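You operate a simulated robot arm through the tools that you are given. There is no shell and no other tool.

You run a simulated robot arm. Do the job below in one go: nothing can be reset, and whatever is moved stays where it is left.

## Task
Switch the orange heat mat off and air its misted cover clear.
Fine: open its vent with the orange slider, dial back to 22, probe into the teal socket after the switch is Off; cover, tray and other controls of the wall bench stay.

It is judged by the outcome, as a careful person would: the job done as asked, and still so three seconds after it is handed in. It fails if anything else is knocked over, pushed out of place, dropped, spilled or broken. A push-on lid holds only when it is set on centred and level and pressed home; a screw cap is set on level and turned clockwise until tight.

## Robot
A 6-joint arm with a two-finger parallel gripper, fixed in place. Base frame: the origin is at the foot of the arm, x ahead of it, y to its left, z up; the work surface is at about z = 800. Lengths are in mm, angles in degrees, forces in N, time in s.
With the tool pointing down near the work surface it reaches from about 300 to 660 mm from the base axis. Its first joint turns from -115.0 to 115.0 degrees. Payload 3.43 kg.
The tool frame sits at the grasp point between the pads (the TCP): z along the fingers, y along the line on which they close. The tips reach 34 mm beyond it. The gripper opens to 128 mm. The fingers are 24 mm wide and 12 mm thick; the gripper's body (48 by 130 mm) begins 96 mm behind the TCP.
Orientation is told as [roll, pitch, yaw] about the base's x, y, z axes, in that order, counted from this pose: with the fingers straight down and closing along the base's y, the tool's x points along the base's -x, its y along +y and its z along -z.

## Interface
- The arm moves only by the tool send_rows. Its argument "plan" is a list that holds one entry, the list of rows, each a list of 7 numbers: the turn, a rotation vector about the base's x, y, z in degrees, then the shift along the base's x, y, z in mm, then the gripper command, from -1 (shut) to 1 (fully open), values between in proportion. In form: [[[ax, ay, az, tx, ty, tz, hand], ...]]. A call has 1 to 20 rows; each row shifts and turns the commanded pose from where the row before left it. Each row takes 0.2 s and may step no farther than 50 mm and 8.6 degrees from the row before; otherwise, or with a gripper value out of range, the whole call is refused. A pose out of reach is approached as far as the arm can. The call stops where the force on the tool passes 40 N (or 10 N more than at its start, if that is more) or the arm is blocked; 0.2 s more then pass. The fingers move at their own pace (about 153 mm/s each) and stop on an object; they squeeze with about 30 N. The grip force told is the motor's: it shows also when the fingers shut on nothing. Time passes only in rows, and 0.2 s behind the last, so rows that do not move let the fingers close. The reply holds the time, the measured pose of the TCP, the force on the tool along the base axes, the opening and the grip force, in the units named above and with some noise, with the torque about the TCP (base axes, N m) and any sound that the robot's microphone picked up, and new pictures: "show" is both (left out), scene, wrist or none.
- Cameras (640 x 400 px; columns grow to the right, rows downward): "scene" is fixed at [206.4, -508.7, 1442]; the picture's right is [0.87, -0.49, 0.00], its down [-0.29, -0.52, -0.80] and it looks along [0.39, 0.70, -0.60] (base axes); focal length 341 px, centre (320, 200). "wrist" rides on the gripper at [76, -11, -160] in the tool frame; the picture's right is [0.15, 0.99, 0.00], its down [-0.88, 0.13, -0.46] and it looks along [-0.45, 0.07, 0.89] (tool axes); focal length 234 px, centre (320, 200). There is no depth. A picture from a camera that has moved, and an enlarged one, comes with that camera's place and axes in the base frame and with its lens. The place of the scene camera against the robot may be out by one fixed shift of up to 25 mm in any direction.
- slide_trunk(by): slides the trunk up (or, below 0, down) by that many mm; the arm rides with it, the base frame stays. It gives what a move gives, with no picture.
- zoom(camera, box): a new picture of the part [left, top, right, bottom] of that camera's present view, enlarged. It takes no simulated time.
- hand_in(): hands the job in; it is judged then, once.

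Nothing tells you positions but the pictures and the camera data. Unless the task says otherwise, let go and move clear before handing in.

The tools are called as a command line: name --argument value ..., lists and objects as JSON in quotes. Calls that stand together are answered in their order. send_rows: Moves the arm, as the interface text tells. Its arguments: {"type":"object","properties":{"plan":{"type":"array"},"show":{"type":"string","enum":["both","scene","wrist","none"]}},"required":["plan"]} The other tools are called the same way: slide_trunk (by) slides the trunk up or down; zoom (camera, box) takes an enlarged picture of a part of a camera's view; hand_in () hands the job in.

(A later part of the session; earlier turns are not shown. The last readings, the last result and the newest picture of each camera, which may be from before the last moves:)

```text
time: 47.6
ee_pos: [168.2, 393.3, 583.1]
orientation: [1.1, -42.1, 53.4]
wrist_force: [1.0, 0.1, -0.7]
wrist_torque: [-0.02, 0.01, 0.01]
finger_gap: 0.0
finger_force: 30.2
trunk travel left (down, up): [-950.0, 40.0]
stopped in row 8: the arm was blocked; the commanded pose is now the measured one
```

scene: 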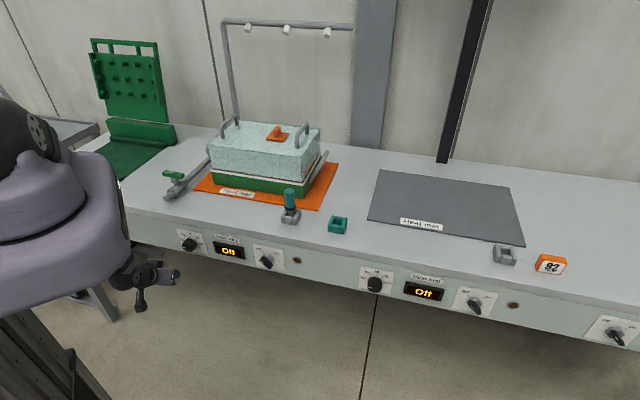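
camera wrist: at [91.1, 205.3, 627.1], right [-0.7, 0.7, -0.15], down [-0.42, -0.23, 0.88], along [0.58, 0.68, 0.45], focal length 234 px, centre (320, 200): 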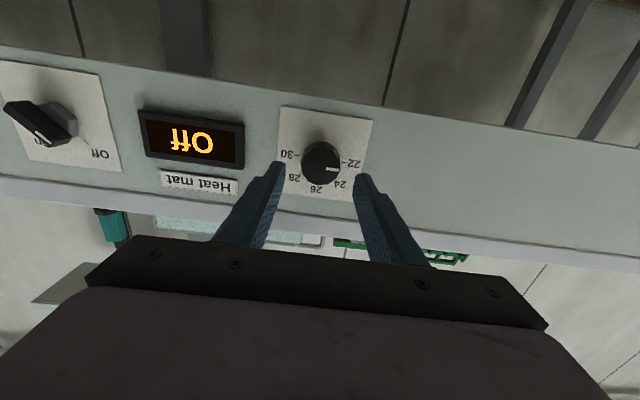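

The arm reports being blocked, with the hand displaced sideways. I'll look before doing anything more.

send_rows --plan '[[[0, 0, 0, 0, 0, 0, -1]]]'

zoom --camera "scene" --box '[0, 90, 220, 330]'

```text
time: 48.0
ee_pos: [168.6, 393.1, 582.8]
orientation: [1.0, -42.1, 53.4]
wrist_force: [0.2, 0.0, -0.4]
wrist_torque: [0.02, -0.01, 0.01]
finger_gap: 0.1
finger_force: 30.2
trunk travel left (down, up): [-950.0, 40.0]
camera wrist: at [80.5, 254.9, 650.7], right [-0.87, 0.49, -0.09], down [0.11, 0.35, 0.93], along [0.49, 0.8, -0.36], focal length 234 px, centre (320, 200)
```

scene: 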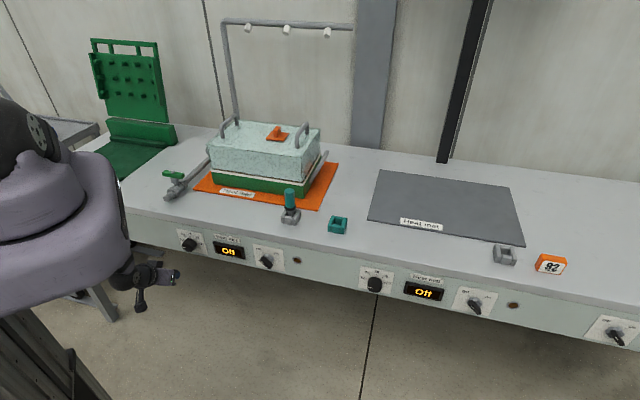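
wrist: 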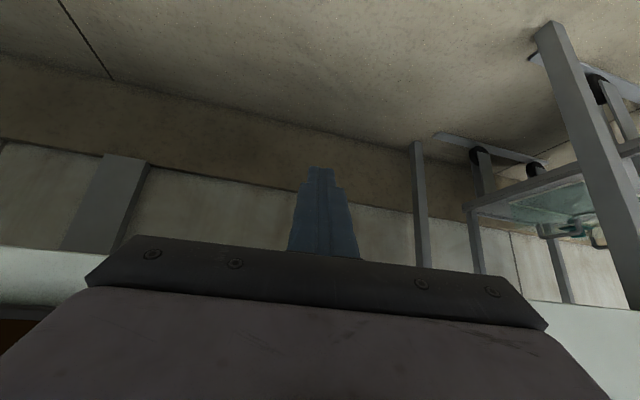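

```text
1.67 times, centred on (110, 210) of scene
camera zoom: at [206.4, -508.7, 1442.0], right [0.87, -0.49, 0.0], down [-0.29, -0.52, -0.8], along [0.39, 0.7, -0.6], focal length 569 px, centre (670, 183)
```

zoom: 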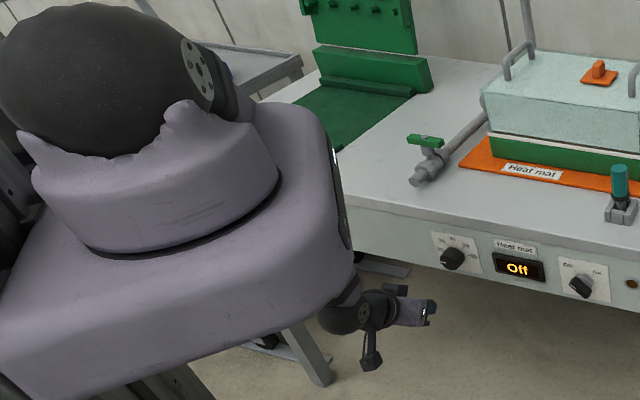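

It looks like an odd base-joint swing near the carriage, with no tool contact. I'll undo it with small steps back to the known-good pose.

send_rows --plan '[[[0, 0, -2.1, 13, -7.5, -3, -1], [0, 0, -2.1, 13, -7.5, -3, -1], [1, -1, -2.1, 13, -7, -6, -1], [1, -1, -2.1, 13, -7, -8, -1], [0, 0, 0, 0, 0, 0, -1]]]'

```text
time: 49.0
ee_pos: [196.1, 456.4, 615.3]
orientation: [6.6, -48.2, 45.1]
wrist_force: [-11.2, -10.2, -4.5]
wrist_torque: [0.35, -0.27, -0.21]
finger_gap: 0.0
finger_force: 30.2
trunk travel left (down, up): [-950.0, 40.0]
stopped in row 5: the force on the tool passed its limit at 57 N (the readings are from after the stop); the commanded pose is now the measured one
camera wrist: at [97.6, 317.4, 663.2], right [-0.83, 0.56, -0.03], down [0.11, 0.22, 0.97], along [0.55, 0.8, -0.25], focal length 234 px, centre (320, 200)
```

scene: 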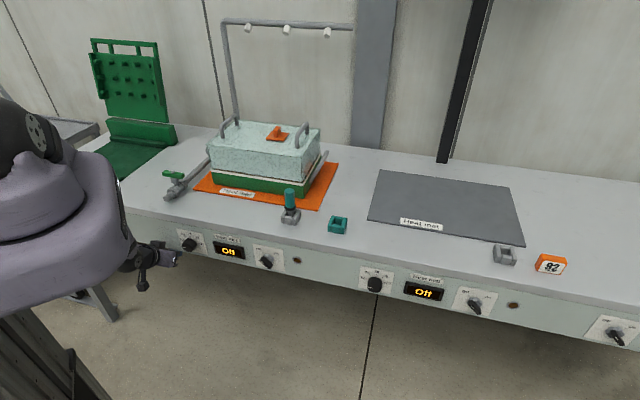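
wrist: 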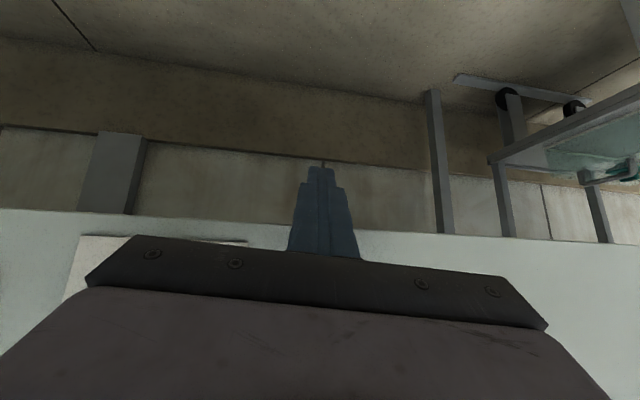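

The arm isn't tracking normally in this spot; it drifted until a finger touched the apron edge. I'll take tiny steps back from contact and watch the tracking.

send_rows --plan '[[[0, 0, 0, -3.5, -3.5, -3, -1], [0, 0, 0, -3.5, -3.5, -3, -1], [0, 0, 0, -3.5, -3.5, -3, -1], [0, 0, 0, 0, 0, 0, -1]]]' --show "none"

zoom --camera "scene" --box '[100, 200, 240, 290]'

```text
time: 50.0
ee_pos: [186.0, 461.5, 617.0]
orientation: [8.1, -49.6, 43.9]
wrist_force: [0.0, -0.7, -0.7]
wrist_torque: [0.0, -0.03, 0.02]
finger_gap: 0.0
finger_force: 29.5
trunk travel left (down, up): [-950.0, 40.0]
```

```text
4.44 times, centred on (170, 245) of scene
camera zoom: at [206.4, -508.7, 1442.0], right [0.87, -0.49, 0.0], down [-0.29, -0.52, -0.8], along [0.39, 0.7, -0.6], focal length 1517 px, centre (987, 0)
```

zoom: 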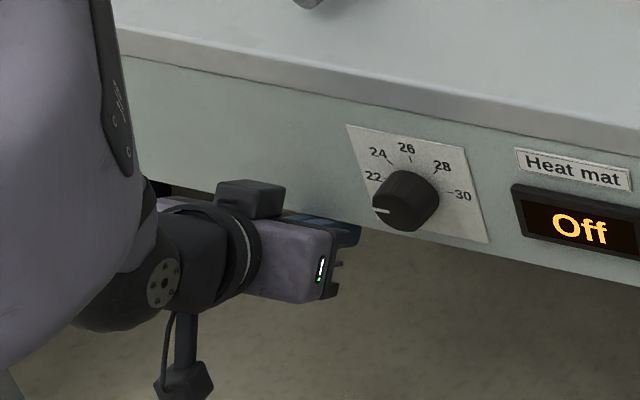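

Motion toward -y isn't followed, so this is likely a wrist singularity, or the forearm is close to the carriage. A pure base-joint rotation should be safe kinematically and would swing the fingers out from under the apron, so I'll test 5° of that.

send_rows --plan '[[[0, 0, 2.5, -20.3, 7.7, 0, -1], [0, 0, 2.5, -20.6, 6.8, 0, -1], [0, 0, 0, 0, 0, 0, -1]]]'

zoom --camera "scene" --box '[0, 120, 200, 330]'

```text
time: 50.8
ee_pos: [153.7, 470.7, 615.6]
orientation: [7.8, -49.3, 48.1]
wrist_force: [1.2, 1.2, 0.0]
wrist_torque: [-0.13, 0.14, 0.0]
finger_gap: 0.0
finger_force: 29.7
trunk travel left (down, up): [-950.0, 40.0]
camera wrist: at [64.4, 325.2, 660.4], right [-0.86, 0.51, -0.02], down [0.1, 0.21, 0.97], along [0.5, 0.84, -0.23], focal length 234 px, centre (320, 200)
```

scene: 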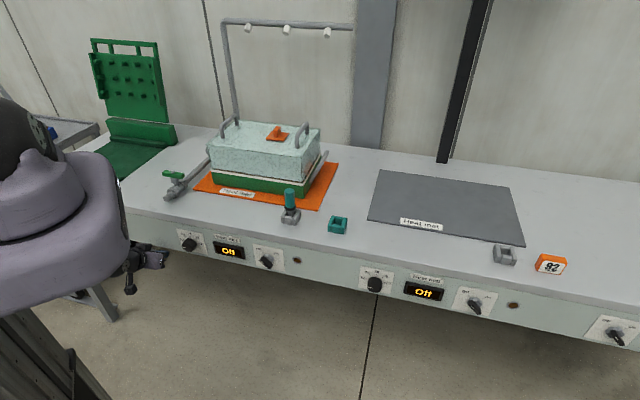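
wrist: 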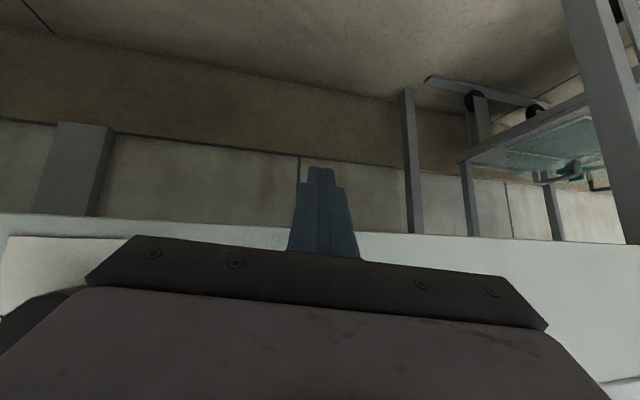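

```text
1.90 times, centred on (100, 225) of scene
camera zoom: at [206.4, -508.7, 1442.0], right [0.87, -0.49, 0.0], down [-0.29, -0.52, -0.8], along [0.39, 0.7, -0.6], focal length 650 px, centre (739, 152)
```

zoom: 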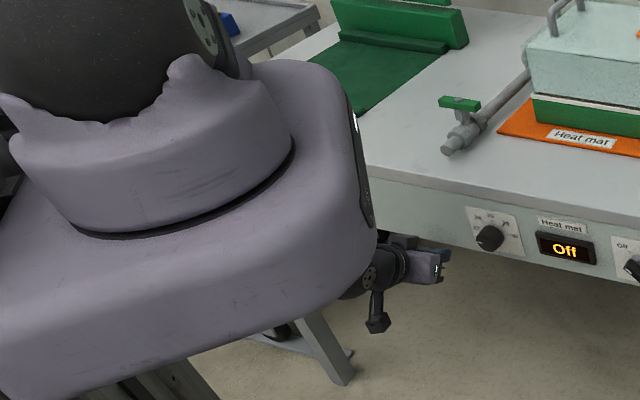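

It tracks reasonably well. Continuing the base rotation to swing fully clear of the bench.

send_rows --plan '[[[0, 0, 3, -24.7, 7.3, 0, -1], [0, 0, 3, -25.2, 6, 0, -1], [0, 0, 3, -25.5, 4.8, 0, -1], [0, 0, 3, -25.7, 3.4, 0, -1], [0, 0, 3, -25.8, 2.1, 0, -1], [0, 0, 0, 0, 0, 0, -1]]]'

```text
time: 51.7
ee_pos: [135.5, 499.9, 627.9]
orientation: [8.9, -49.5, 49.2]
wrist_force: [-6.7, -13.1, -0.8]
wrist_torque: [0.17, -0.1, -0.21]
finger_gap: 0.0
finger_force: 29.9
trunk travel left (down, up): [-950.0, 40.0]
stopped in row 4: the arm was blocked; the commanded pose is now the measured one
camera wrist: at [50.7, 350.5, 671.2], right [-0.88, 0.48, -0.01], down [0.1, 0.2, 0.97], along [0.47, 0.85, -0.22], focal length 234 px, centre (320, 200)
```

scene: 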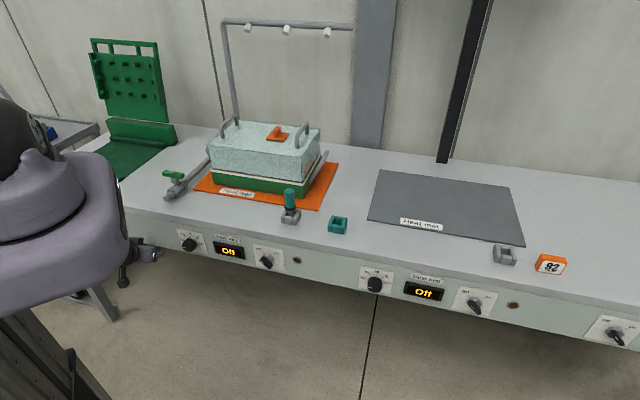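
wrist: 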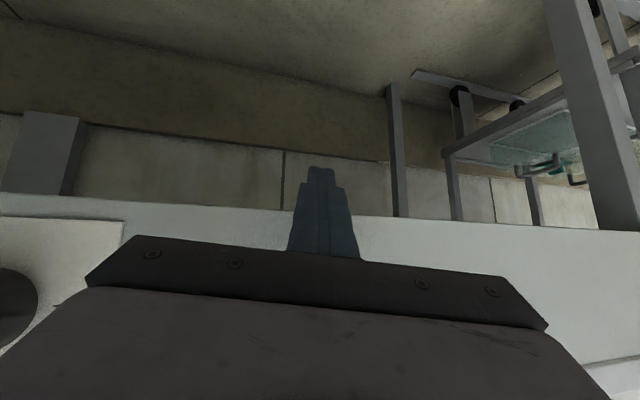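

The base rotation stalls here and the hand drifts outward. I'll slide the trunk down to drop the whole hand into open space below the apron, where I can sort out the wrist posture without touching anything.

slide_trunk --by -100

send_rows --plan '[[[0, 0, 0, 0, 0, 0, -1]]]'

```text
time: 53.1
ee_pos: [135.7, 503.5, 529.1]
orientation: [9.2, -49.8, 48.9]
wrist_force: [1.1, 0.7, -0.4]
wrist_torque: [0.03, -0.01, -0.01]
finger_gap: 0.0
finger_force: 30.2
trunk travel left (down, up): [-850.0, 140.0]
```

```text
time: 53.5
ee_pos: [134.0, 503.2, 528.6]
orientation: [9.2, -49.8, 48.9]
wrist_force: [0.7, 0.5, 0.1]
wrist_torque: [-0.01, 0.01, -0.02]
finger_gap: 0.0
finger_force: 29.7
trunk travel left (down, up): [-850.0, 140.0]
camera wrist: at [51.1, 353.3, 571.8], right [-0.88, 0.48, -0.01], down [0.09, 0.19, 0.98], along [0.47, 0.86, -0.22], focal length 234 px, centre (320, 200)
```

scene: 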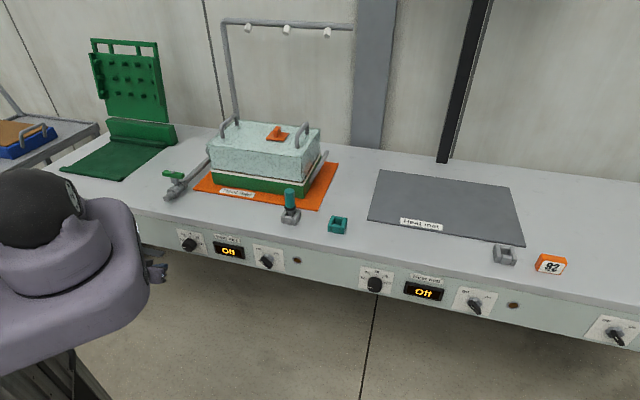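
wrist: 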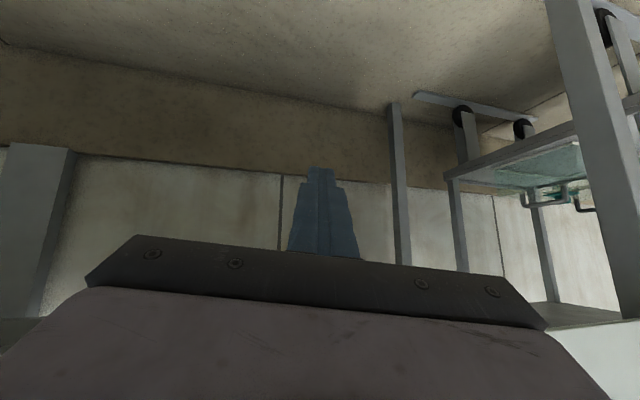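

The hand is free now. A small test move back toward the base will check the tracking.

send_rows --plan '[[[0, 0, 0, 0, -8, 0, -1], [0, 0, 0, 0, -8, 0, -1], [0, 0, 0, 0, -8, 0, -1], [0, 0, 0, 0, 0, 0, -1]]]' --show "none"

send_rows --plan '[[[0, 0, 0, 8, 0, 0, -1], [0, 0, 0, 8, 0, 0, -1], [0, 0, 0, 8, 0, 0, -1], [0, 0, 0, 0, 0, 0, -1]]]' --show "none"

send_rows --plan '[[[0, 0, 0, 0, 0, -8, -1], [0, 0, 0, 0, 0, -8, -1], [0, 0, 0, 0, 0, -8, -1], [0, 0, 0, 0, 0, 0, -1]]]' --show "none"

```text
time: 54.5
ee_pos: [134.2, 474.9, 527.4]
orientation: [8.9, -49.6, 49.1]
wrist_force: [0.1, -0.1, 0.2]
wrist_torque: [-0.02, -0.01, 0.01]
finger_gap: 0.1
finger_force: 29.7
trunk travel left (down, up): [-850.0, 140.0]
```

```text
time: 55.5
ee_pos: [158.0, 477.1, 527.7]
orientation: [8.9, -49.6, 49.2]
wrist_force: [-0.1, 0.8, -0.2]
wrist_torque: [-0.01, 0.02, -0.01]
finger_gap: 0.0
finger_force: 30.3
trunk travel left (down, up): [-850.0, 140.0]
```

```text
time: 56.7
ee_pos: [156.5, 534.3, 550.2]
orientation: [14.3, -53.3, 45.3]
wrist_force: [-0.6, 0.5, 0.6]
wrist_torque: [0.02, 0.01, 0.03]
finger_gap: 0.0
finger_force: 29.8
trunk travel left (down, up): [-850.0, 140.0]
stopped in row 4: the arm was blocked; the commanded pose is now the measured one
```

Sideways and inward moves track, but downward moves don't, and each failed attempt adds roll. I'll straighten the roll first with a pure rotation while moving slightly inward.

send_rows --plan '[[[0, 0, 0, 0, -10, 0, -1], [0, 0, 0, 5, -10, 0, -1], [0, 0, 0, 5, -10, 0, -1], [0, 0, 0, 5, -10, 0, -1], [0, 0, 0, 0, 0, 0, -1]]]' --show "none"

send_rows --plan '[[[-1, -1, -1.9, 0, 0, 0, -1], [-1, -1, -1.9, 0, 0, 0, -1], [-1, -1, -1.9, 0, 0, 0, -1], [0, 0, 0, 0, 0, 0, -1]]]' --show "none"

```text
time: 57.9
ee_pos: [171.8, 492.4, 546.6]
orientation: [14.1, -53.2, 45.3]
wrist_force: [0.5, 0.3, 0.2]
wrist_torque: [0.02, 0.0, 0.0]
finger_gap: 0.0
finger_force: 30.1
trunk travel left (down, up): [-850.0, 140.0]
```

```text
time: 58.9
ee_pos: [172.1, 493.6, 546.4]
orientation: [7.0, -53.3, 45.4]
wrist_force: [-0.2, 0.4, -0.5]
wrist_torque: [-0.01, 0.0, -0.01]
finger_gap: 0.0
finger_force: 29.9
trunk travel left (down, up): [-850.0, 140.0]
```

Tracking is good with the roll reduced. I'll finish removing the roll and slide toward the arm's straight-ahead direction, lowering gently.

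send_rows --plan '[[[-1, -1, -1.9, 3, -3, 0, -1], [-1, -1, -1.9, 5, -5, -2, -1], [-1, -1, -1.6, 7, -7, -3, -1], [0, 0, 0, 7, -7, -3, -1], [0, 0, 0, 7, -7, -3, -1], [0, 0, 0, 7, -7, -3, -1], [0, 0, 0, 0, 0, 0, -1]]]' --show "none"

```text
time: 60.5
ee_pos: [208.2, 456.6, 532.6]
orientation: [-0.1, -53.2, 45.7]
wrist_force: [0.5, -0.4, -0.1]
wrist_torque: [0.01, 0.0, -0.02]
finger_gap: 0.0
finger_force: 30.1
trunk travel left (down, up): [-850.0, 140.0]
```

Perfect tracking again. Continuing the slide to straight ahead of the base.

send_rows --plan '[[[0, 0, 0, 10, -10, -3, -1], [0, 0, 0, 10, -10, -3, -1], [0, 0, 0, 10, -10, -3, -1], [0, 0, 0, 10, -10, -3, -1], [0, 0, 0, 10, -10, -3, -1], [0, 0, 0, 10, -10, -3, -1], [0, 0, 0, 10, -10, -3, -1], [0, 0, 0, 10, -10, 0, -1], [0, 0, 0, 10, -10, 0, -1], [0, 0, 0, 10, -10, 0, -1], [0, 0, 0, 10, -10, 0, -1], [0, 0, 0, 10, -10, 0, -1], [0, 0, 0, 0, 0, 0, -1]]]'

```text
time: 61.5
ee_pos: [224.7, 305.7, 456.3]
orientation: [-8.2, -44.5, 52.4]
wrist_force: [0.3, -0.6, 0.4]
wrist_torque: [0.01, 0.01, -0.05]
finger_gap: 0.1
finger_force: 30.0
trunk travel left (down, up): [-850.0, 140.0]
stopped in row 5: the arm was blocked; the commanded pose is now the measured one
camera wrist: at [113.1, 182.4, 517.2], right [-0.78, 0.59, -0.2], down [0.04, 0.37, 0.93], along [0.63, 0.71, -0.32], focal length 234 px, centre (320, 200)
```

scene: 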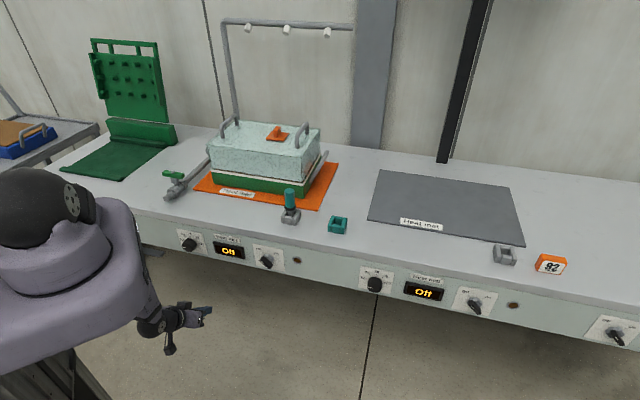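
wrist: 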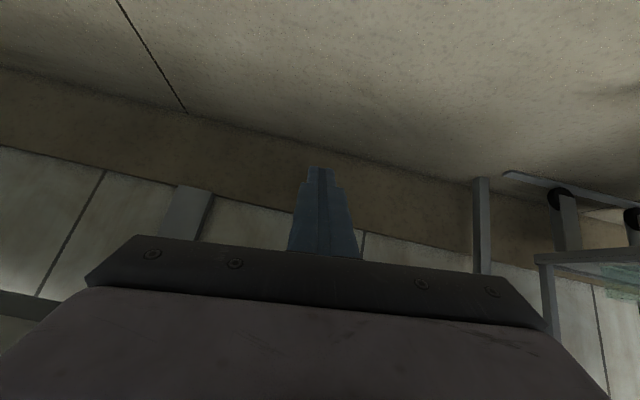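

It snapped through to the inner posture, which is the region where earlier moves worked. I'll line the tool up with the arm's own vertical plane (yaw 53°, no roll), so further moves stay in-plane.

send_rows --plan '[[[1.2, 1.55, 1.9, 5, 5, 0, -1], [1.2, 1.55, 1.9, 8, 8, 0, -1], [1.2, 1.55, 1.9, 8, 8, 0, -1], [0, 0, 0, 0, 0, 0, -1]]]' --show "scene"

```text
time: 62.5
ee_pos: [241.5, 324.8, 454.5]
orientation: [0.3, -44.4, 52.3]
wrist_force: [-0.9, -0.6, 0.2]
wrist_torque: [0.01, 0.0, -0.02]
finger_gap: 0.0
finger_force: 29.8
trunk travel left (down, up): [-850.0, 140.0]
```

scene: 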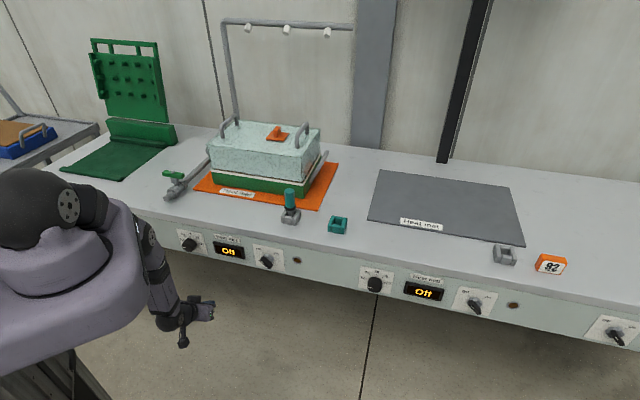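

It tracks cleanly now, in-plane. I'll straighten the tool to vertical within this plane while moving the wrist outward.

send_rows --plan '[[[-5.85, 4.53, 0, -4.5, -5.9, -22.3, -1], [-5.85, 4.53, 0, -5.4, -7.2, -18.1, -1], [-5.85, 4.53, 0, -6.6, -8.8, -14.6, -1], [0, 0, 0, 0, 0, 0, -1]]]' --show "scene"

```text
time: 63.5
ee_pos: [231.2, 309.1, 404.5]
orientation: [0.3, -22.8, 52.0]
wrist_force: [-0.5, -0.6, 0.8]
wrist_torque: [-0.03, 0.01, -0.01]
finger_gap: 0.1
finger_force: 30.2
trunk travel left (down, up): [-850.0, 140.0]
```

scene: 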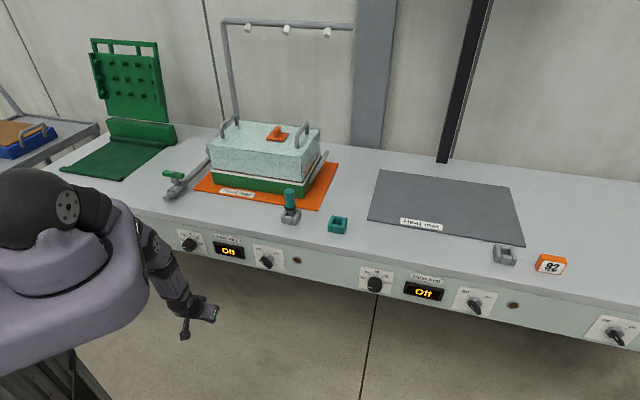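

Good. Continuing to vertical.

send_rows --plan '[[[-5.85, 4.53, 0, -7.4, -9.8, -10.8, -1], [-5.85, 4.53, 0, -8.4, -11.2, -7, -1], [-5.85, 4.53, 0, -8.5, -11, -2.9, -1], [0, 0, 0, 0, 0, 0, -1]]]' --show "scene"

```text
time: 64.5
ee_pos: [223.4, 303.3, 395.7]
orientation: [0.8, -15.8, 52.0]
wrist_force: [-0.6, 0.0, 0.6]
wrist_torque: [0.04, 0.01, -0.01]
finger_gap: 0.0
finger_force: 29.6
out of reach, approached as far as the arm can: row 1, 2, 3
trunk travel left (down, up): [-850.0, 140.0]
```

scene: 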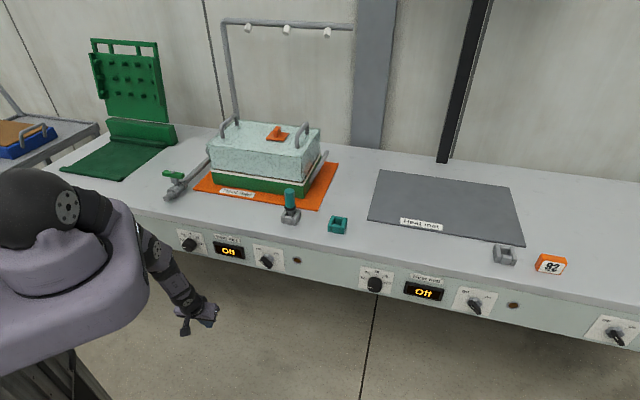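

The tool can't fold past the forearm line: J5 doesn't cross zero, so J4 must flip. I'll do it deliberately by tilting forward 15°, then sweeping the tool in a small cone around the left side of the forearm axis to the other side, in free space.

send_rows --plan '[[[5.91, -4.62, 0, 19.5, 25, 13.8, -1], [5.91, -4.62, 0, 19.5, 25, 13.8, -1], [2.16, 3.96, 1.28, -18.7, 10.5, -0.9, -1], [0.8, 4.48, 1.15, -20.9, 4.4, -2.7, -1], [-0.65, 4.55, 0.91, -21, -2.2, -4.2, -1], [0, 0, 0, 0, 0, 0, -1]]]' --show "scene"

```text
time: 65.9
ee_pos: [200.3, 365.9, 416.2]
orientation: [13.9, -24.4, 49.0]
wrist_force: [0.3, 0.2, -0.5]
wrist_torque: [0.01, 0.01, 0.0]
finger_gap: 0.0
finger_force: 29.9
trunk travel left (down, up): [-850.0, 140.0]
```

scene: 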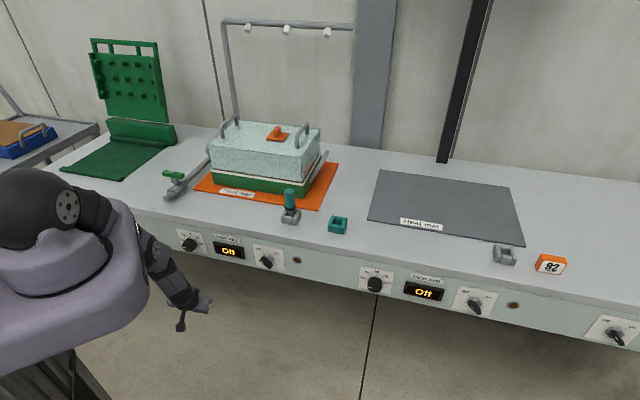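

Tracking well, with no out-of-reach message. Continuing the sweep.

send_rows --plan '[[[-2.04, 4.19, 0.59, -19, -8.5, -5.3, -1], [-3.21, 3.42, 0.2, -15.2, -13.9, -5.8, -1], [-4.09, 2.3, -0.2, -9.8, -18.1, -5.8, -1], [0, 0, 0, 0, 0, 0, -1]]]' --show "none"

send_rows --plan '[[[-4.56, 0.97, -0.59, -3.6, -20.5, -5.3, -1], [-4.57, -0.47, -0.91, 3, -20.8, -4.2, -1], [-4.16, -1.86, -1.15, 9.3, -19.2, -2.7, -1], [-3.32, -3.06, -1.28, 14.7, -15.5, -0.9, -1], [0, 0, 0, 0, 0, 0, -1]]]' --show "scene"

```text
time: 66.9
ee_pos: [160.1, 325.6, 397.9]
orientation: [15.3, -10.8, 48.9]
wrist_force: [-0.3, 0.9, 0.3]
wrist_torque: [0.02, -0.03, 0.0]
finger_gap: 0.0
finger_force: 30.6
trunk travel left (down, up): [-850.0, 140.0]
```

```text
time: 68.1
ee_pos: [209.0, 223.5, 391.3]
orientation: [1.7, -1.7, 46.4]
wrist_force: [0.1, 0.3, 0.1]
wrist_torque: [0.02, -0.02, -0.01]
finger_gap: 0.0
finger_force: 30.1
out of reach, approached as far as the arm can: row 4
trunk travel left (down, up): [-850.0, 140.0]
```

scene: 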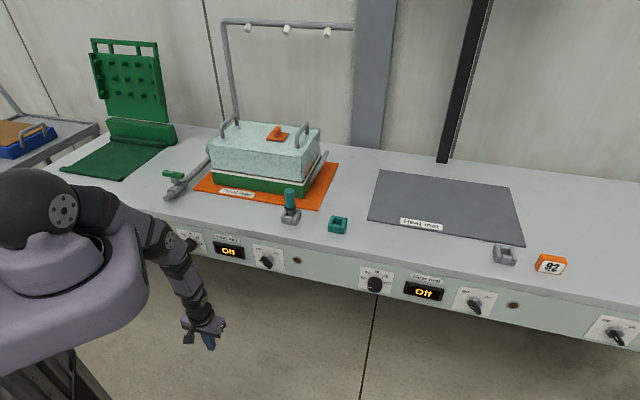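

The wrist has flipped back to its original posture with the tool vertical. Moving out to n≈380, then straight up in front of the bench.

send_rows --plan '[[[0, 0, 0, 18, 18, 0, -1], [0, 0, 0, 18, 18, 0, -1], [0, 0, -1.4, 16, 16, 0, -1], [0, 0, 0, 0, 0, 40, -1], [0, 0, 0, 0, 0, 40, -1], [0, 0, 0, 0, 0, 0, -1]]]' --show "none"

```text
time: 68.9
ee_pos: [159.7, 149.6, 384.8]
orientation: [0.3, 7.4, 45.8]
wrist_force: [0.8, -0.9, 0.1]
wrist_torque: [0.01, 0.01, 0.03]
finger_gap: 0.0
finger_force: 29.9
out of reach, approached as far as the arm can: row 1, 2, 3
trunk travel left (down, up): [-850.0, 140.0]
stopped in row 3: the arm was blocked; the commanded pose is now the measured one
```

It drifted inward and stopped. I'll look at the arm's posture before the next step.

send_rows --plan '[[[0, 0, 0, 0, 0, 0, -1], [0, 0, 0, 0, 0, 0, -1]]]'

zoom --camera "scene" --box '[0, 140, 240, 380]'

```text
time: 69.5
ee_pos: [160.1, 149.2, 384.8]
orientation: [0.3, 7.5, 45.8]
wrist_force: [-0.2, 0.8, 0.5]
wrist_torque: [0.05, -0.01, -0.04]
finger_gap: 0.0
finger_force: 30.0
trunk travel left (down, up): [-850.0, 140.0]
camera wrist: at [129.2, 103.2, 553.5], right [-0.81, 0.59, 0.02], down [0.56, 0.76, 0.34], along [0.18, 0.29, -0.94], focal length 234 px, centre (320, 200)
```

scene: 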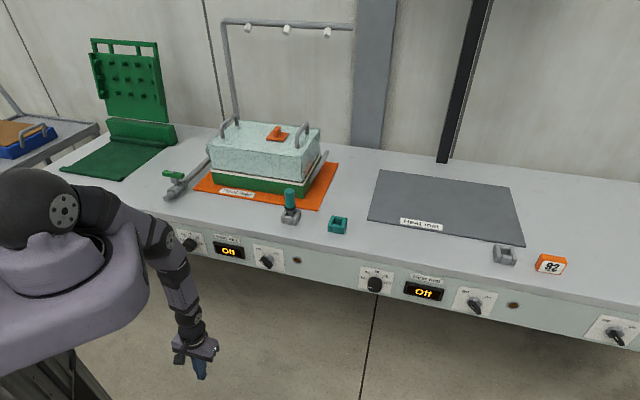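
wrist: 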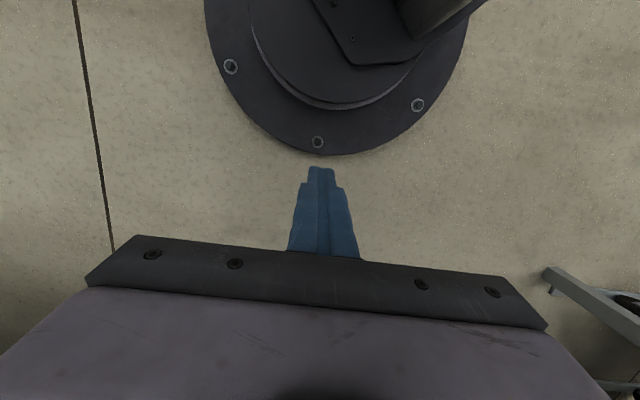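

```text
1.67 times, centred on (120, 260) of scene
camera zoom: at [206.4, -508.7, 1442.0], right [0.87, -0.49, 0.0], down [-0.29, -0.52, -0.8], along [0.39, 0.7, -0.6], focal length 569 px, centre (653, 100)
```

zoom: 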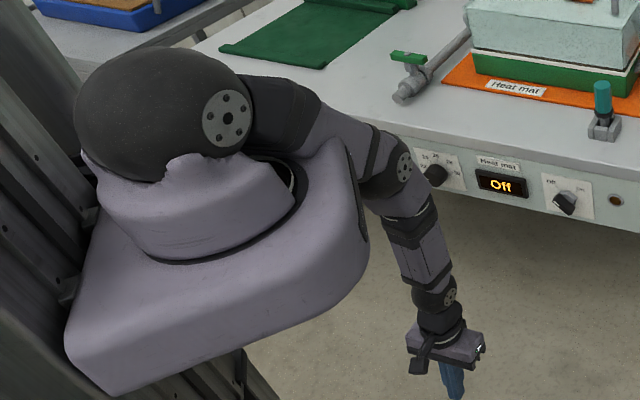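

I can see it now: the upper arm lies right over the carriage corner, which limits how low it can go in this direction. I'll go up and outward along an arc, keeping the slight inward tilt.

send_rows --plan '[[[0, 0, 0, 6, 6, 12, -1], [0, 0, 0, 8, 8, 18, -1], [0, 0, 0, 8, 8, 18, -1], [0, 0, 0, 0, 0, 0, -1]]]' --show "none"

```text
time: 70.2
ee_pos: [96.7, 57.3, 397.3]
orientation: [-1.1, 17.6, 45.6]
wrist_force: [0.6, -0.1, -0.8]
wrist_torque: [-0.03, -0.02, 0.03]
finger_gap: 0.0
finger_force: 30.0
trunk travel left (down, up): [-850.0, 140.0]
stopped in row 3: the arm was blocked; the commanded pose is now the measured one
```

Using the picture I worked out the real geometry: the upper arm is about 370 mm, the forearm about 295 mm, and the shoulder is near z≈1150. The shoulder is near its lower stop here, and the tool is in line with the forearm. I'll fold the tool further inward (8°) about the wrist to get away from alignment, then move the wrist out and up.

send_rows --plan '[[[-2.9, 2.8, 0, -10, -10, 6, -1], [-2.9, 2.8, 0, -10, -10, 6, -1], [0, 0, 0, 0, 0, 0, -1]]]'

```text
time: 71.0
ee_pos: [69.2, 36.0, 411.1]
orientation: [-1.1, 25.8, 45.6]
wrist_force: [0.2, 0.6, 1.0]
wrist_torque: [0.02, -0.02, 0.01]
finger_gap: 0.0
finger_force: 30.3
out of reach, approached as far as the arm can: row 2
trunk travel left (down, up): [-850.0, 140.0]
camera wrist: at [75.1, 32.3, 588.4], right [-0.8, 0.59, 0.05], down [0.59, 0.8, 0.02], along [-0.02, 0.05, -1.0], focal length 234 px, centre (320, 200)
```

scene: 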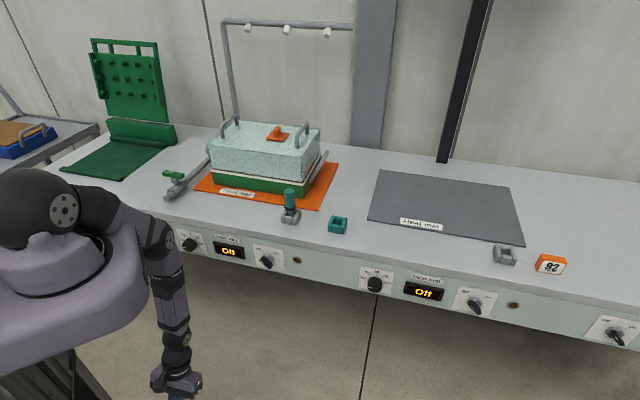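
wrist: 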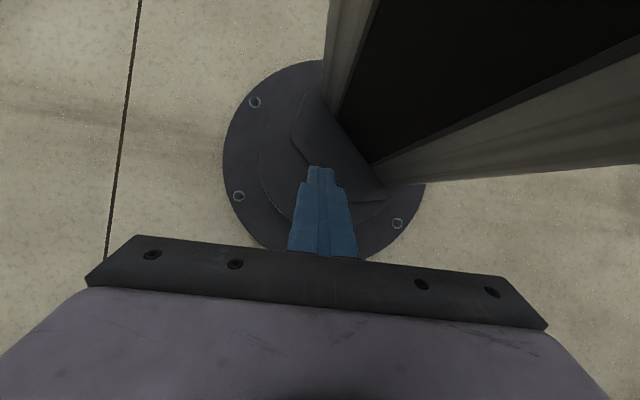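

The column is visible close by, so no more inward moves. Now a small test outward and up with the orientation fixed.

send_rows --plan '[[[0, 0, 0, 5, 5, 4, -1], [0, 0, 0, 6, 6, 4, -1], [0, 0, 0, 6, 6, 4, -1], [0, 0, 0, 0, 0, 0, -1]]]' --show "none"

```text
time: 72.2
ee_pos: [47.1, 6.6, 424.9]
orientation: [-1.6, 30.2, 45.5]
wrist_force: [-0.3, 0.4, -0.2]
wrist_torque: [-0.01, 0.0, 0.0]
finger_gap: 0.1
finger_force: 29.8
out of reach, approached as far as the arm can: row 2
trunk travel left (down, up): [-850.0, 140.0]
stopped in row 4: the arm was blocked; the commanded pose is now the measured one
```

It crept inward again, which suggests the wrist is still in the "forward" posture and pinned in line with the forearm. I'll test by tilting forward about the fixed wrist.

send_rows --plan '[[[2.85, -2.8, 0, 10, 10, -6, -1], [2.85, -2.8, 0, 10, 10, -6, -1], [2.85, -2.8, 0, 10, 10, -6, -1], [2.85, -2.8, 0, 10, 10, -5, -1], [0, 0, 0, 0, 0, 0, -1]]]' --show "scene"

```text
time: 73.4
ee_pos: [55.8, 27.2, 409.0]
orientation: [0.4, 21.1, 45.1]
wrist_force: [0.2, 0.2, 0.3]
wrist_torque: [0.0, -0.02, 0.0]
finger_gap: 0.2
finger_force: 30.3
out of reach, approached as far as the arm can: row 3, 4
trunk travel left (down, up): [-850.0, 140.0]
```

scene: 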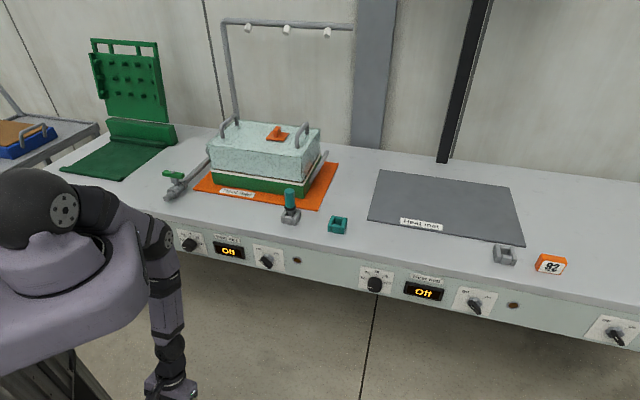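

I'll look closely at how the tool sits relative to the forearm.

zoom --camera "scene" --box '[80, 200, 280, 400]'

zoom --camera "wrist" --box '[0, 0, 640, 400]'

```text
2.00 times, centred on (180, 300) of scene
camera zoom: at [206.4, -508.7, 1442.0], right [0.87, -0.49, 0.0], down [-0.29, -0.52, -0.8], along [0.39, 0.7, -0.6], focal length 683 px, centre (600, 0)
```

zoom: 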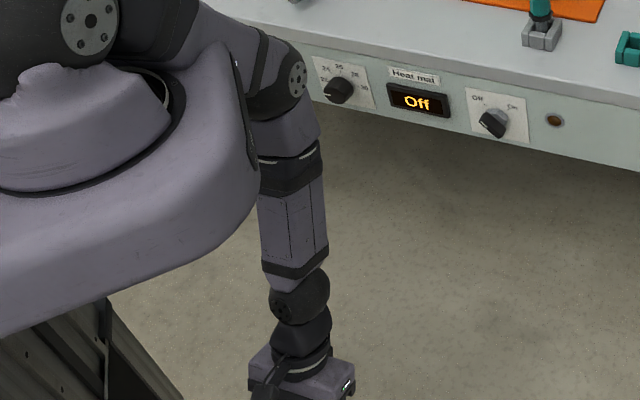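

```text
1.00 times, centred on (320, 200) of wrist (not enlarged: the box is as wide or as high as the picture)
camera zoom: at [55.4, 11.5, 586.5], right [-0.8, 0.6, 0.06], down [0.61, 0.79, 0.11], along [0.02, 0.12, -0.99], focal length 234 px, centre (320, 200)
```

zoom: 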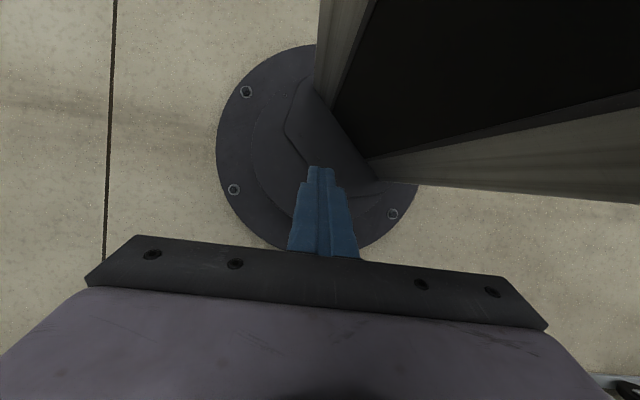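

The forearm is leaning against the carriage's right-hand edge, which explains the blocking. A pure base-joint rotation toward +x swings it away from that corner. The column itself is well clear at x<-95.

send_rows --plan '[[[0, 0, -5, 2.1, -5, 0, -1], [0, 0, -5, 1.8, -5.1, 0, -1], [0, 0, -5, 1.2, -5.3, 0, -1], [0, 0, 0, 0, 0, 0, -1]]]' --show "none"

```text
time: 74.4
ee_pos: [66.7, 31.2, 408.1]
orientation: [1.3, 18.0, 33.6]
wrist_force: [0.4, -0.1, 0.1]
wrist_torque: [0.0, -0.03, 0.02]
finger_gap: 0.0
finger_force: 29.4
out of reach, approached as far as the arm can: row 1
trunk travel left (down, up): [-850.0, 140.0]
```

It tracks and relaxes outward. Continuing the base rotation.

send_rows --plan '[[[0, 0, -5, 2.5, -6, 0, -1], [0, 0, -5, 2, -6, 0, -1], [0, 0, -5, 1.5, -6, 0, -1], [0, 0, -5, 1, -6, 0, -1], [0, 0, -5, 0.4, -6, 0, -1], [0, 0, -5, 0, -6, 0, -1], [0, 0, 0, 0, 0, 0, -1]]]' --show "scene"

zoom --camera "scene" --box '[80, 200, 280, 400]'

```text
time: 76.0
ee_pos: [75.3, -3.2, 409.2]
orientation: [1.3, 18.2, 3.6]
wrist_force: [0.0, -0.2, 0.3]
wrist_torque: [0.0, 0.01, 0.03]
finger_gap: 0.2
finger_force: 30.1
trunk travel left (down, up): [-850.0, 140.0]
```

scene: 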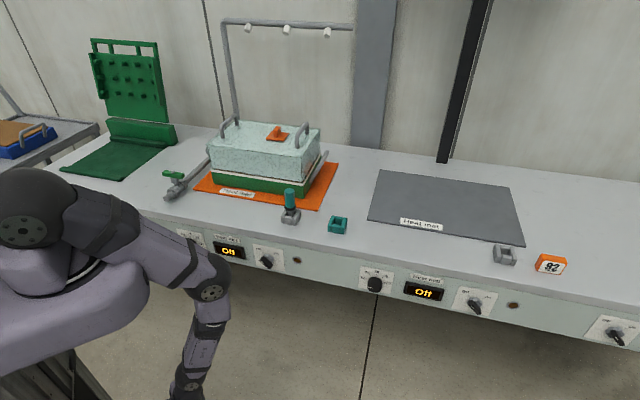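

```text
2.00 times, centred on (180, 300) of scene
camera zoom: at [206.4, -508.7, 1442.0], right [0.87, -0.49, 0.0], down [-0.29, -0.52, -0.8], along [0.39, 0.7, -0.6], focal length 683 px, centre (600, 0)
```

zoom: 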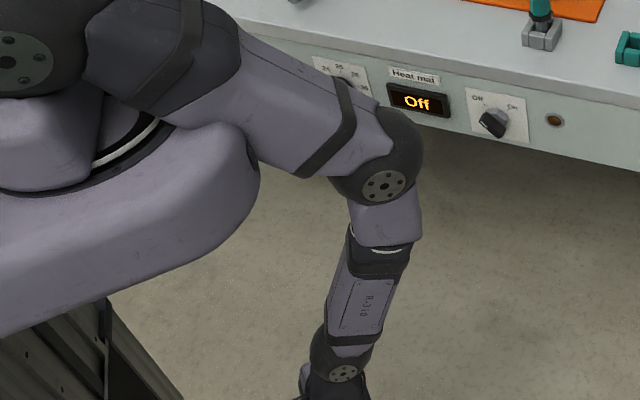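

Perfect tracking, and the arm is now side-on and clear of the carriage. Testing a forward tilt about the wrist here.

send_rows --plan '[[[0.25, -4, 0, 15, 1, -4, -1], [0.25, -4, 0, 15, 1, -3, -1], [0.25, -4, 0, 15, 1, -2, -1], [0.25, -4, 0, 15, 1, -1, -1], [0, 0, 0, 0, 0, 0, -1]]]' --show "scene"

zoom --camera "scene" --box '[80, 200, 280, 400]'

```text
time: 77.2
ee_pos: [133.8, -1.0, 398.0]
orientation: [1.2, 2.1, 3.7]
wrist_force: [0.5, 0.0, -0.2]
wrist_torque: [0.0, -0.01, -0.02]
finger_gap: 0.0
finger_force: 30.0
trunk travel left (down, up): [-850.0, 140.0]
```

scene: 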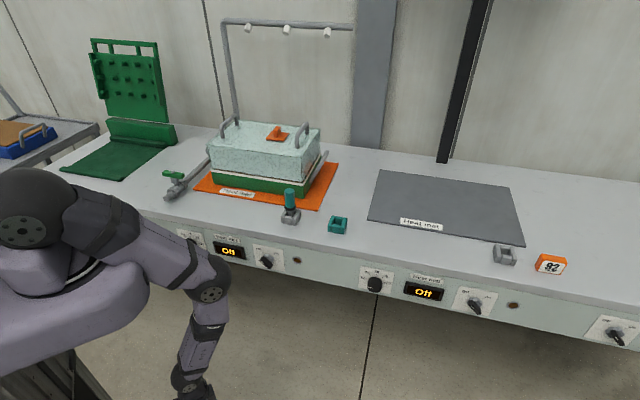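

```text
2.00 times, centred on (180, 300) of scene
camera zoom: at [206.4, -508.7, 1442.0], right [0.87, -0.49, 0.0], down [-0.29, -0.52, -0.8], along [0.39, 0.7, -0.6], focal length 683 px, centre (600, 0)
```

zoom: 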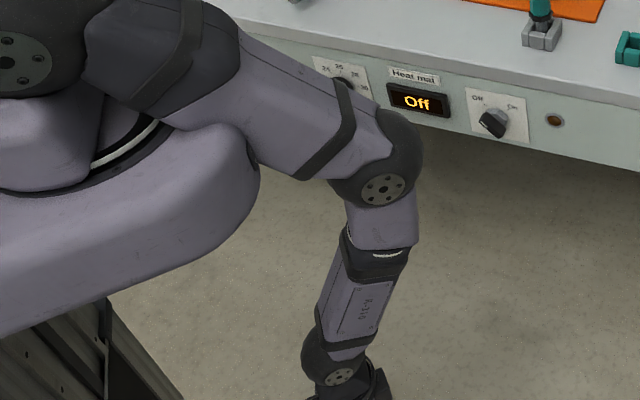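

Perfect tracking, so it's the "forward" wrist posture. I'll move out and up in this free direction to where the forearm hangs vertical with good margins, and do the wrist flip there.

send_rows --plan '[[[-1.2, -4, -1.2, 34.8, 0, 11, -1], [0, -4, -1.2, 34.8, 0, 11, -1], [0, -4, -1.2, 34.8, 0, 11, -1], [0, -3.3, 0, 32.5, 0, 20, -1], [0, -3.3, 0, 32.5, 0, 20, -1], [0, -3.3, 0, 32.5, 0, 20, -1], [0, 0, 0, 0, 0, 0, -1]]]' --show "scene"

```text
time: 78.8
ee_pos: [336.8, -0.2, 489.7]
orientation: [-0.3, -19.7, 0.1]
wrist_force: [-0.2, 0.2, 0.2]
wrist_torque: [0.03, -0.03, 0.0]
finger_gap: 0.1
finger_force: 29.8
trunk travel left (down, up): [-850.0, 140.0]
```

scene: 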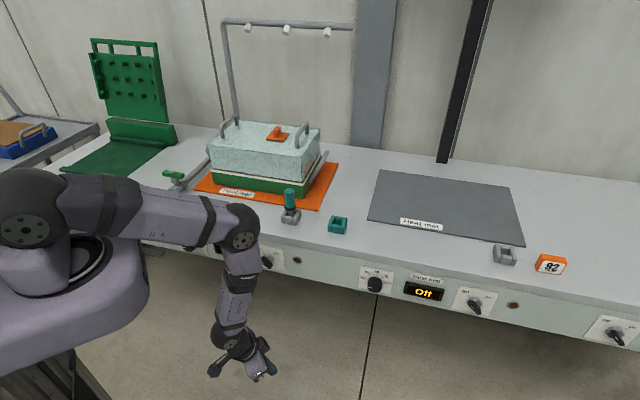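

Exact tracking. Continuing up to the flip position.

send_rows --plan '[[[0, -1.7, 0, 26, 0, 29.3, -1], [0, -1.7, 0, 26, 0, 29.3, -1], [0, -1.7, 0, 26, 0, 29.3, -1], [0, 0, 0, 13.3, 0, 40, -1], [0, 0, 0, 13.3, 0, 40, -1], [0, 0, 0, 13.3, 0, 40, -1], [0, 0, 0, 0, 0, 0, -1]]]' --show "scene"

zoom --camera "scene" --box '[140, 150, 340, 370]'

```text
time: 80.4
ee_pos: [453.2, -0.1, 699.6]
orientation: [-0.4, -24.7, 0.1]
wrist_force: [0.0, -0.5, 0.8]
wrist_torque: [0.01, 0.02, 0.0]
finger_gap: 0.0
finger_force: 29.9
trunk travel left (down, up): [-850.0, 140.0]
```

scene: 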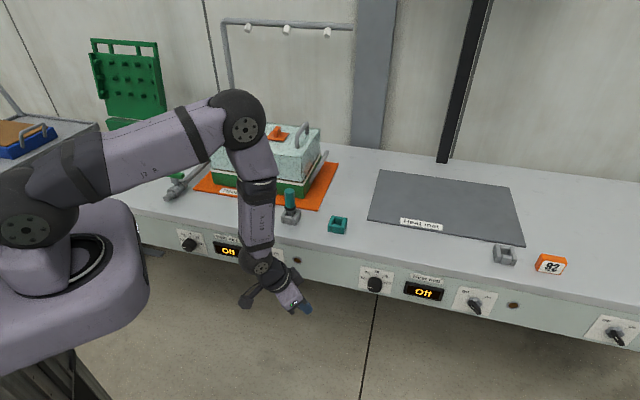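

```text
1.82 times, centred on (240, 260) of scene
camera zoom: at [206.4, -508.7, 1442.0], right [0.87, -0.49, 0.0], down [-0.29, -0.52, -0.8], along [0.39, 0.7, -0.6], focal length 621 px, centre (466, 91)
```

zoom: 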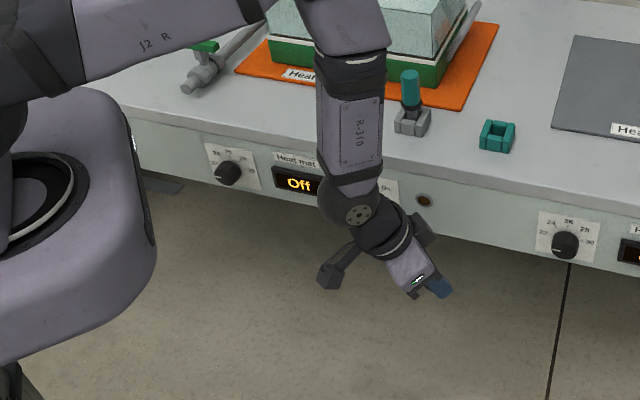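

Now I have a clear picture: the forearm hangs vertical with the tool 25° forward, and everything is free. I'll sweep the tool in a cone around the forearm via the left side, holding the finger twist constant.

send_rows --plan '[[[7.63, 1.21, 1.65, -5.9, 37.4, 0, -1], [6.89, 3.51, 1.65, -17.2, 33.8, 0, -1], [5.46, 5.46, 1.65, -26.7, 26.7, 0, -1], [0, 0, 0, 0, 0, 0, -1]]]' --show "none"

send_rows --plan '[[[3.51, 6.89, 1.65, -33.8, 17.2, 0, -1], [1.21, 7.63, 1.65, -37.4, 5.9, 0, -1], [0, 0, 0, 0, 0, 0, -1]]]' --show "scene"

```text
time: 81.4
ee_pos: [404.9, 96.5, 699.5]
orientation: [20.7, -13.9, -2.6]
wrist_force: [0.3, -0.6, 0.6]
wrist_torque: [-0.03, 0.0, 0.04]
finger_gap: 0.0
finger_force: 29.9
trunk travel left (down, up): [-850.0, 140.0]
```

```text
time: 82.2
ee_pos: [333.6, 120.5, 697.7]
orientation: [25.2, 0.9, 0.0]
wrist_force: [-0.3, 0.1, -0.5]
wrist_torque: [-0.02, 0.03, 0.0]
finger_gap: 0.0
finger_force: 30.2
trunk travel left (down, up): [-850.0, 140.0]
```

scene: 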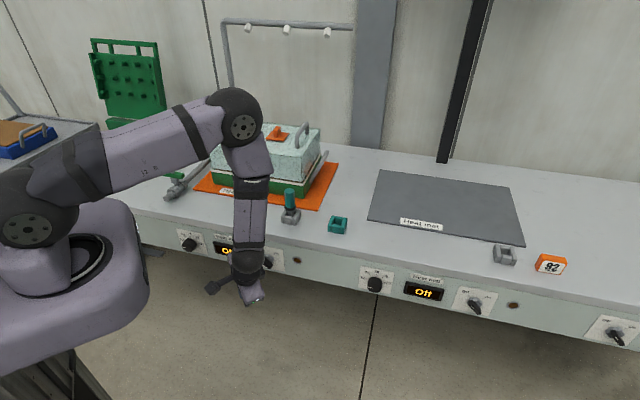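

Halfway, and exactly on the plan. Continuing.

send_rows --plan '[[[-1.21, 7.63, 1.65, -37.4, -5.9, 0, -1], [-3.51, 6.89, 1.65, -33.8, -17.2, 0, -1], [0, 0, 0, 0, 0, 0, -1]]]' --show "none"

send_rows --plan '[[[-5.46, 5.46, 1.65, -26.7, -26.7, 0, -1], [-6.89, 3.51, 1.65, -17.2, -33.8, 0, -1], [-7.63, 1.21, 1.65, -5.9, -37.4, 0, -1], [0, 0, 0, 0, 0, 0, -1]]]' --show "scene"

```text
time: 83.0
ee_pos: [261.8, 96.2, 698.3]
orientation: [20.6, 15.4, 2.6]
wrist_force: [-0.4, -0.1, 0.7]
wrist_torque: [0.01, -0.01, 0.05]
finger_gap: 0.0
finger_force: 30.2
trunk travel left (down, up): [-850.0, 140.0]
```

```text
time: 84.0
ee_pos: [199.3, 34.1, 696.8]
orientation: [-0.5, 26.0, -0.6]
wrist_force: [0.5, -0.5, -0.5]
wrist_torque: [-0.01, 0.01, -0.01]
finger_gap: 0.0
finger_force: 29.6
out of reach, approached as far as the arm can: row 3
trunk travel left (down, up): [-850.0, 140.0]
```

scene: 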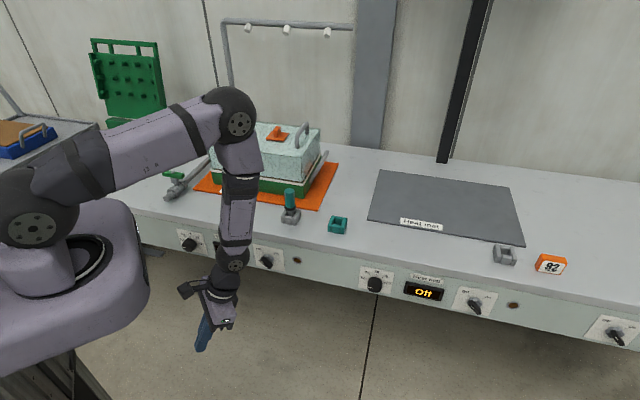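

The last step hit a joint stop at about 173°, so the flip isn't the right way; crossing in-plane with J4 unwound should work directly. I'll reverse the sweep exactly.

send_rows --plan '[[[7.63, -1.21, -1.65, 17.6, 3.3, 2, -1], [6.89, -3.51, -1.65, 17.2, 33.8, 0, -1], [5.46, -5.46, -1.65, 26.7, 26.7, 0, -1], [3.51, -6.89, -1.65, 33.8, 17.2, 0, -1], [1.21, -7.63, -1.65, 37.4, 5.9, 0, -1], [0, 0, 0, 0, 0, 0, -1]]]' --show "none"

send_rows --plan '[[[-1.21, -7.63, -1.65, 37.4, -5.9, 0, -1], [-3.51, -6.89, -1.65, 33.8, -17.2, 0, -1], [-5.46, -5.46, -1.65, 26.7, -26.7, 0, -1], [-6.89, -3.51, -1.65, 17.2, -33.8, 0, -1], [-7.63, -1.21, -1.65, 5.9, -37.4, 0, -1], [0, 0, 0, 0, 0, 0, -1]]]' --show "none"

```text
time: 85.4
ee_pos: [332.5, 121.0, 698.7]
orientation: [25.2, 0.6, 0.1]
wrist_force: [-0.1, 0.4, -0.2]
wrist_torque: [0.01, 0.03, 0.04]
finger_gap: 0.0
finger_force: 30.0
trunk travel left (down, up): [-850.0, 140.0]
```

```text
time: 86.8
ee_pos: [451.5, 0.5, 697.4]
orientation: [-0.5, -24.8, 0.1]
wrist_force: [-0.4, 0.4, -0.8]
wrist_torque: [0.0, 0.03, -0.01]
finger_gap: 0.0
finger_force: 29.8
trunk travel left (down, up): [-850.0, 140.0]
```

Back exactly where I was. Now a straightforward in-plane untilt through the forearm line, here where nothing else limits the arm.

send_rows --plan '[[[0, 4, 0, -18.5, 0, -7.8, -1], [0, 4, 0, -19.2, 0, -6.5, -1], [0, 4, 0, -19.5, 0, -5.2, -1], [0, 4, 0, -19.9, 0, -3.8, -1], [0, 4, 0, -20.1, 0, -2.4, -1], [0, 4, 0, -20.3, 0, -1, -1], [0, 0, 0, 0, 0, 0, -1]]]' --show "none"

```text
time: 88.4
ee_pos: [335.1, 0.6, 671.4]
orientation: [-0.4, -0.7, 0.1]
wrist_force: [0.1, 0.0, 0.6]
wrist_torque: [0.0, 0.01, 0.04]
finger_gap: 0.0
finger_force: 30.4
trunk travel left (down, up): [-850.0, 140.0]
```

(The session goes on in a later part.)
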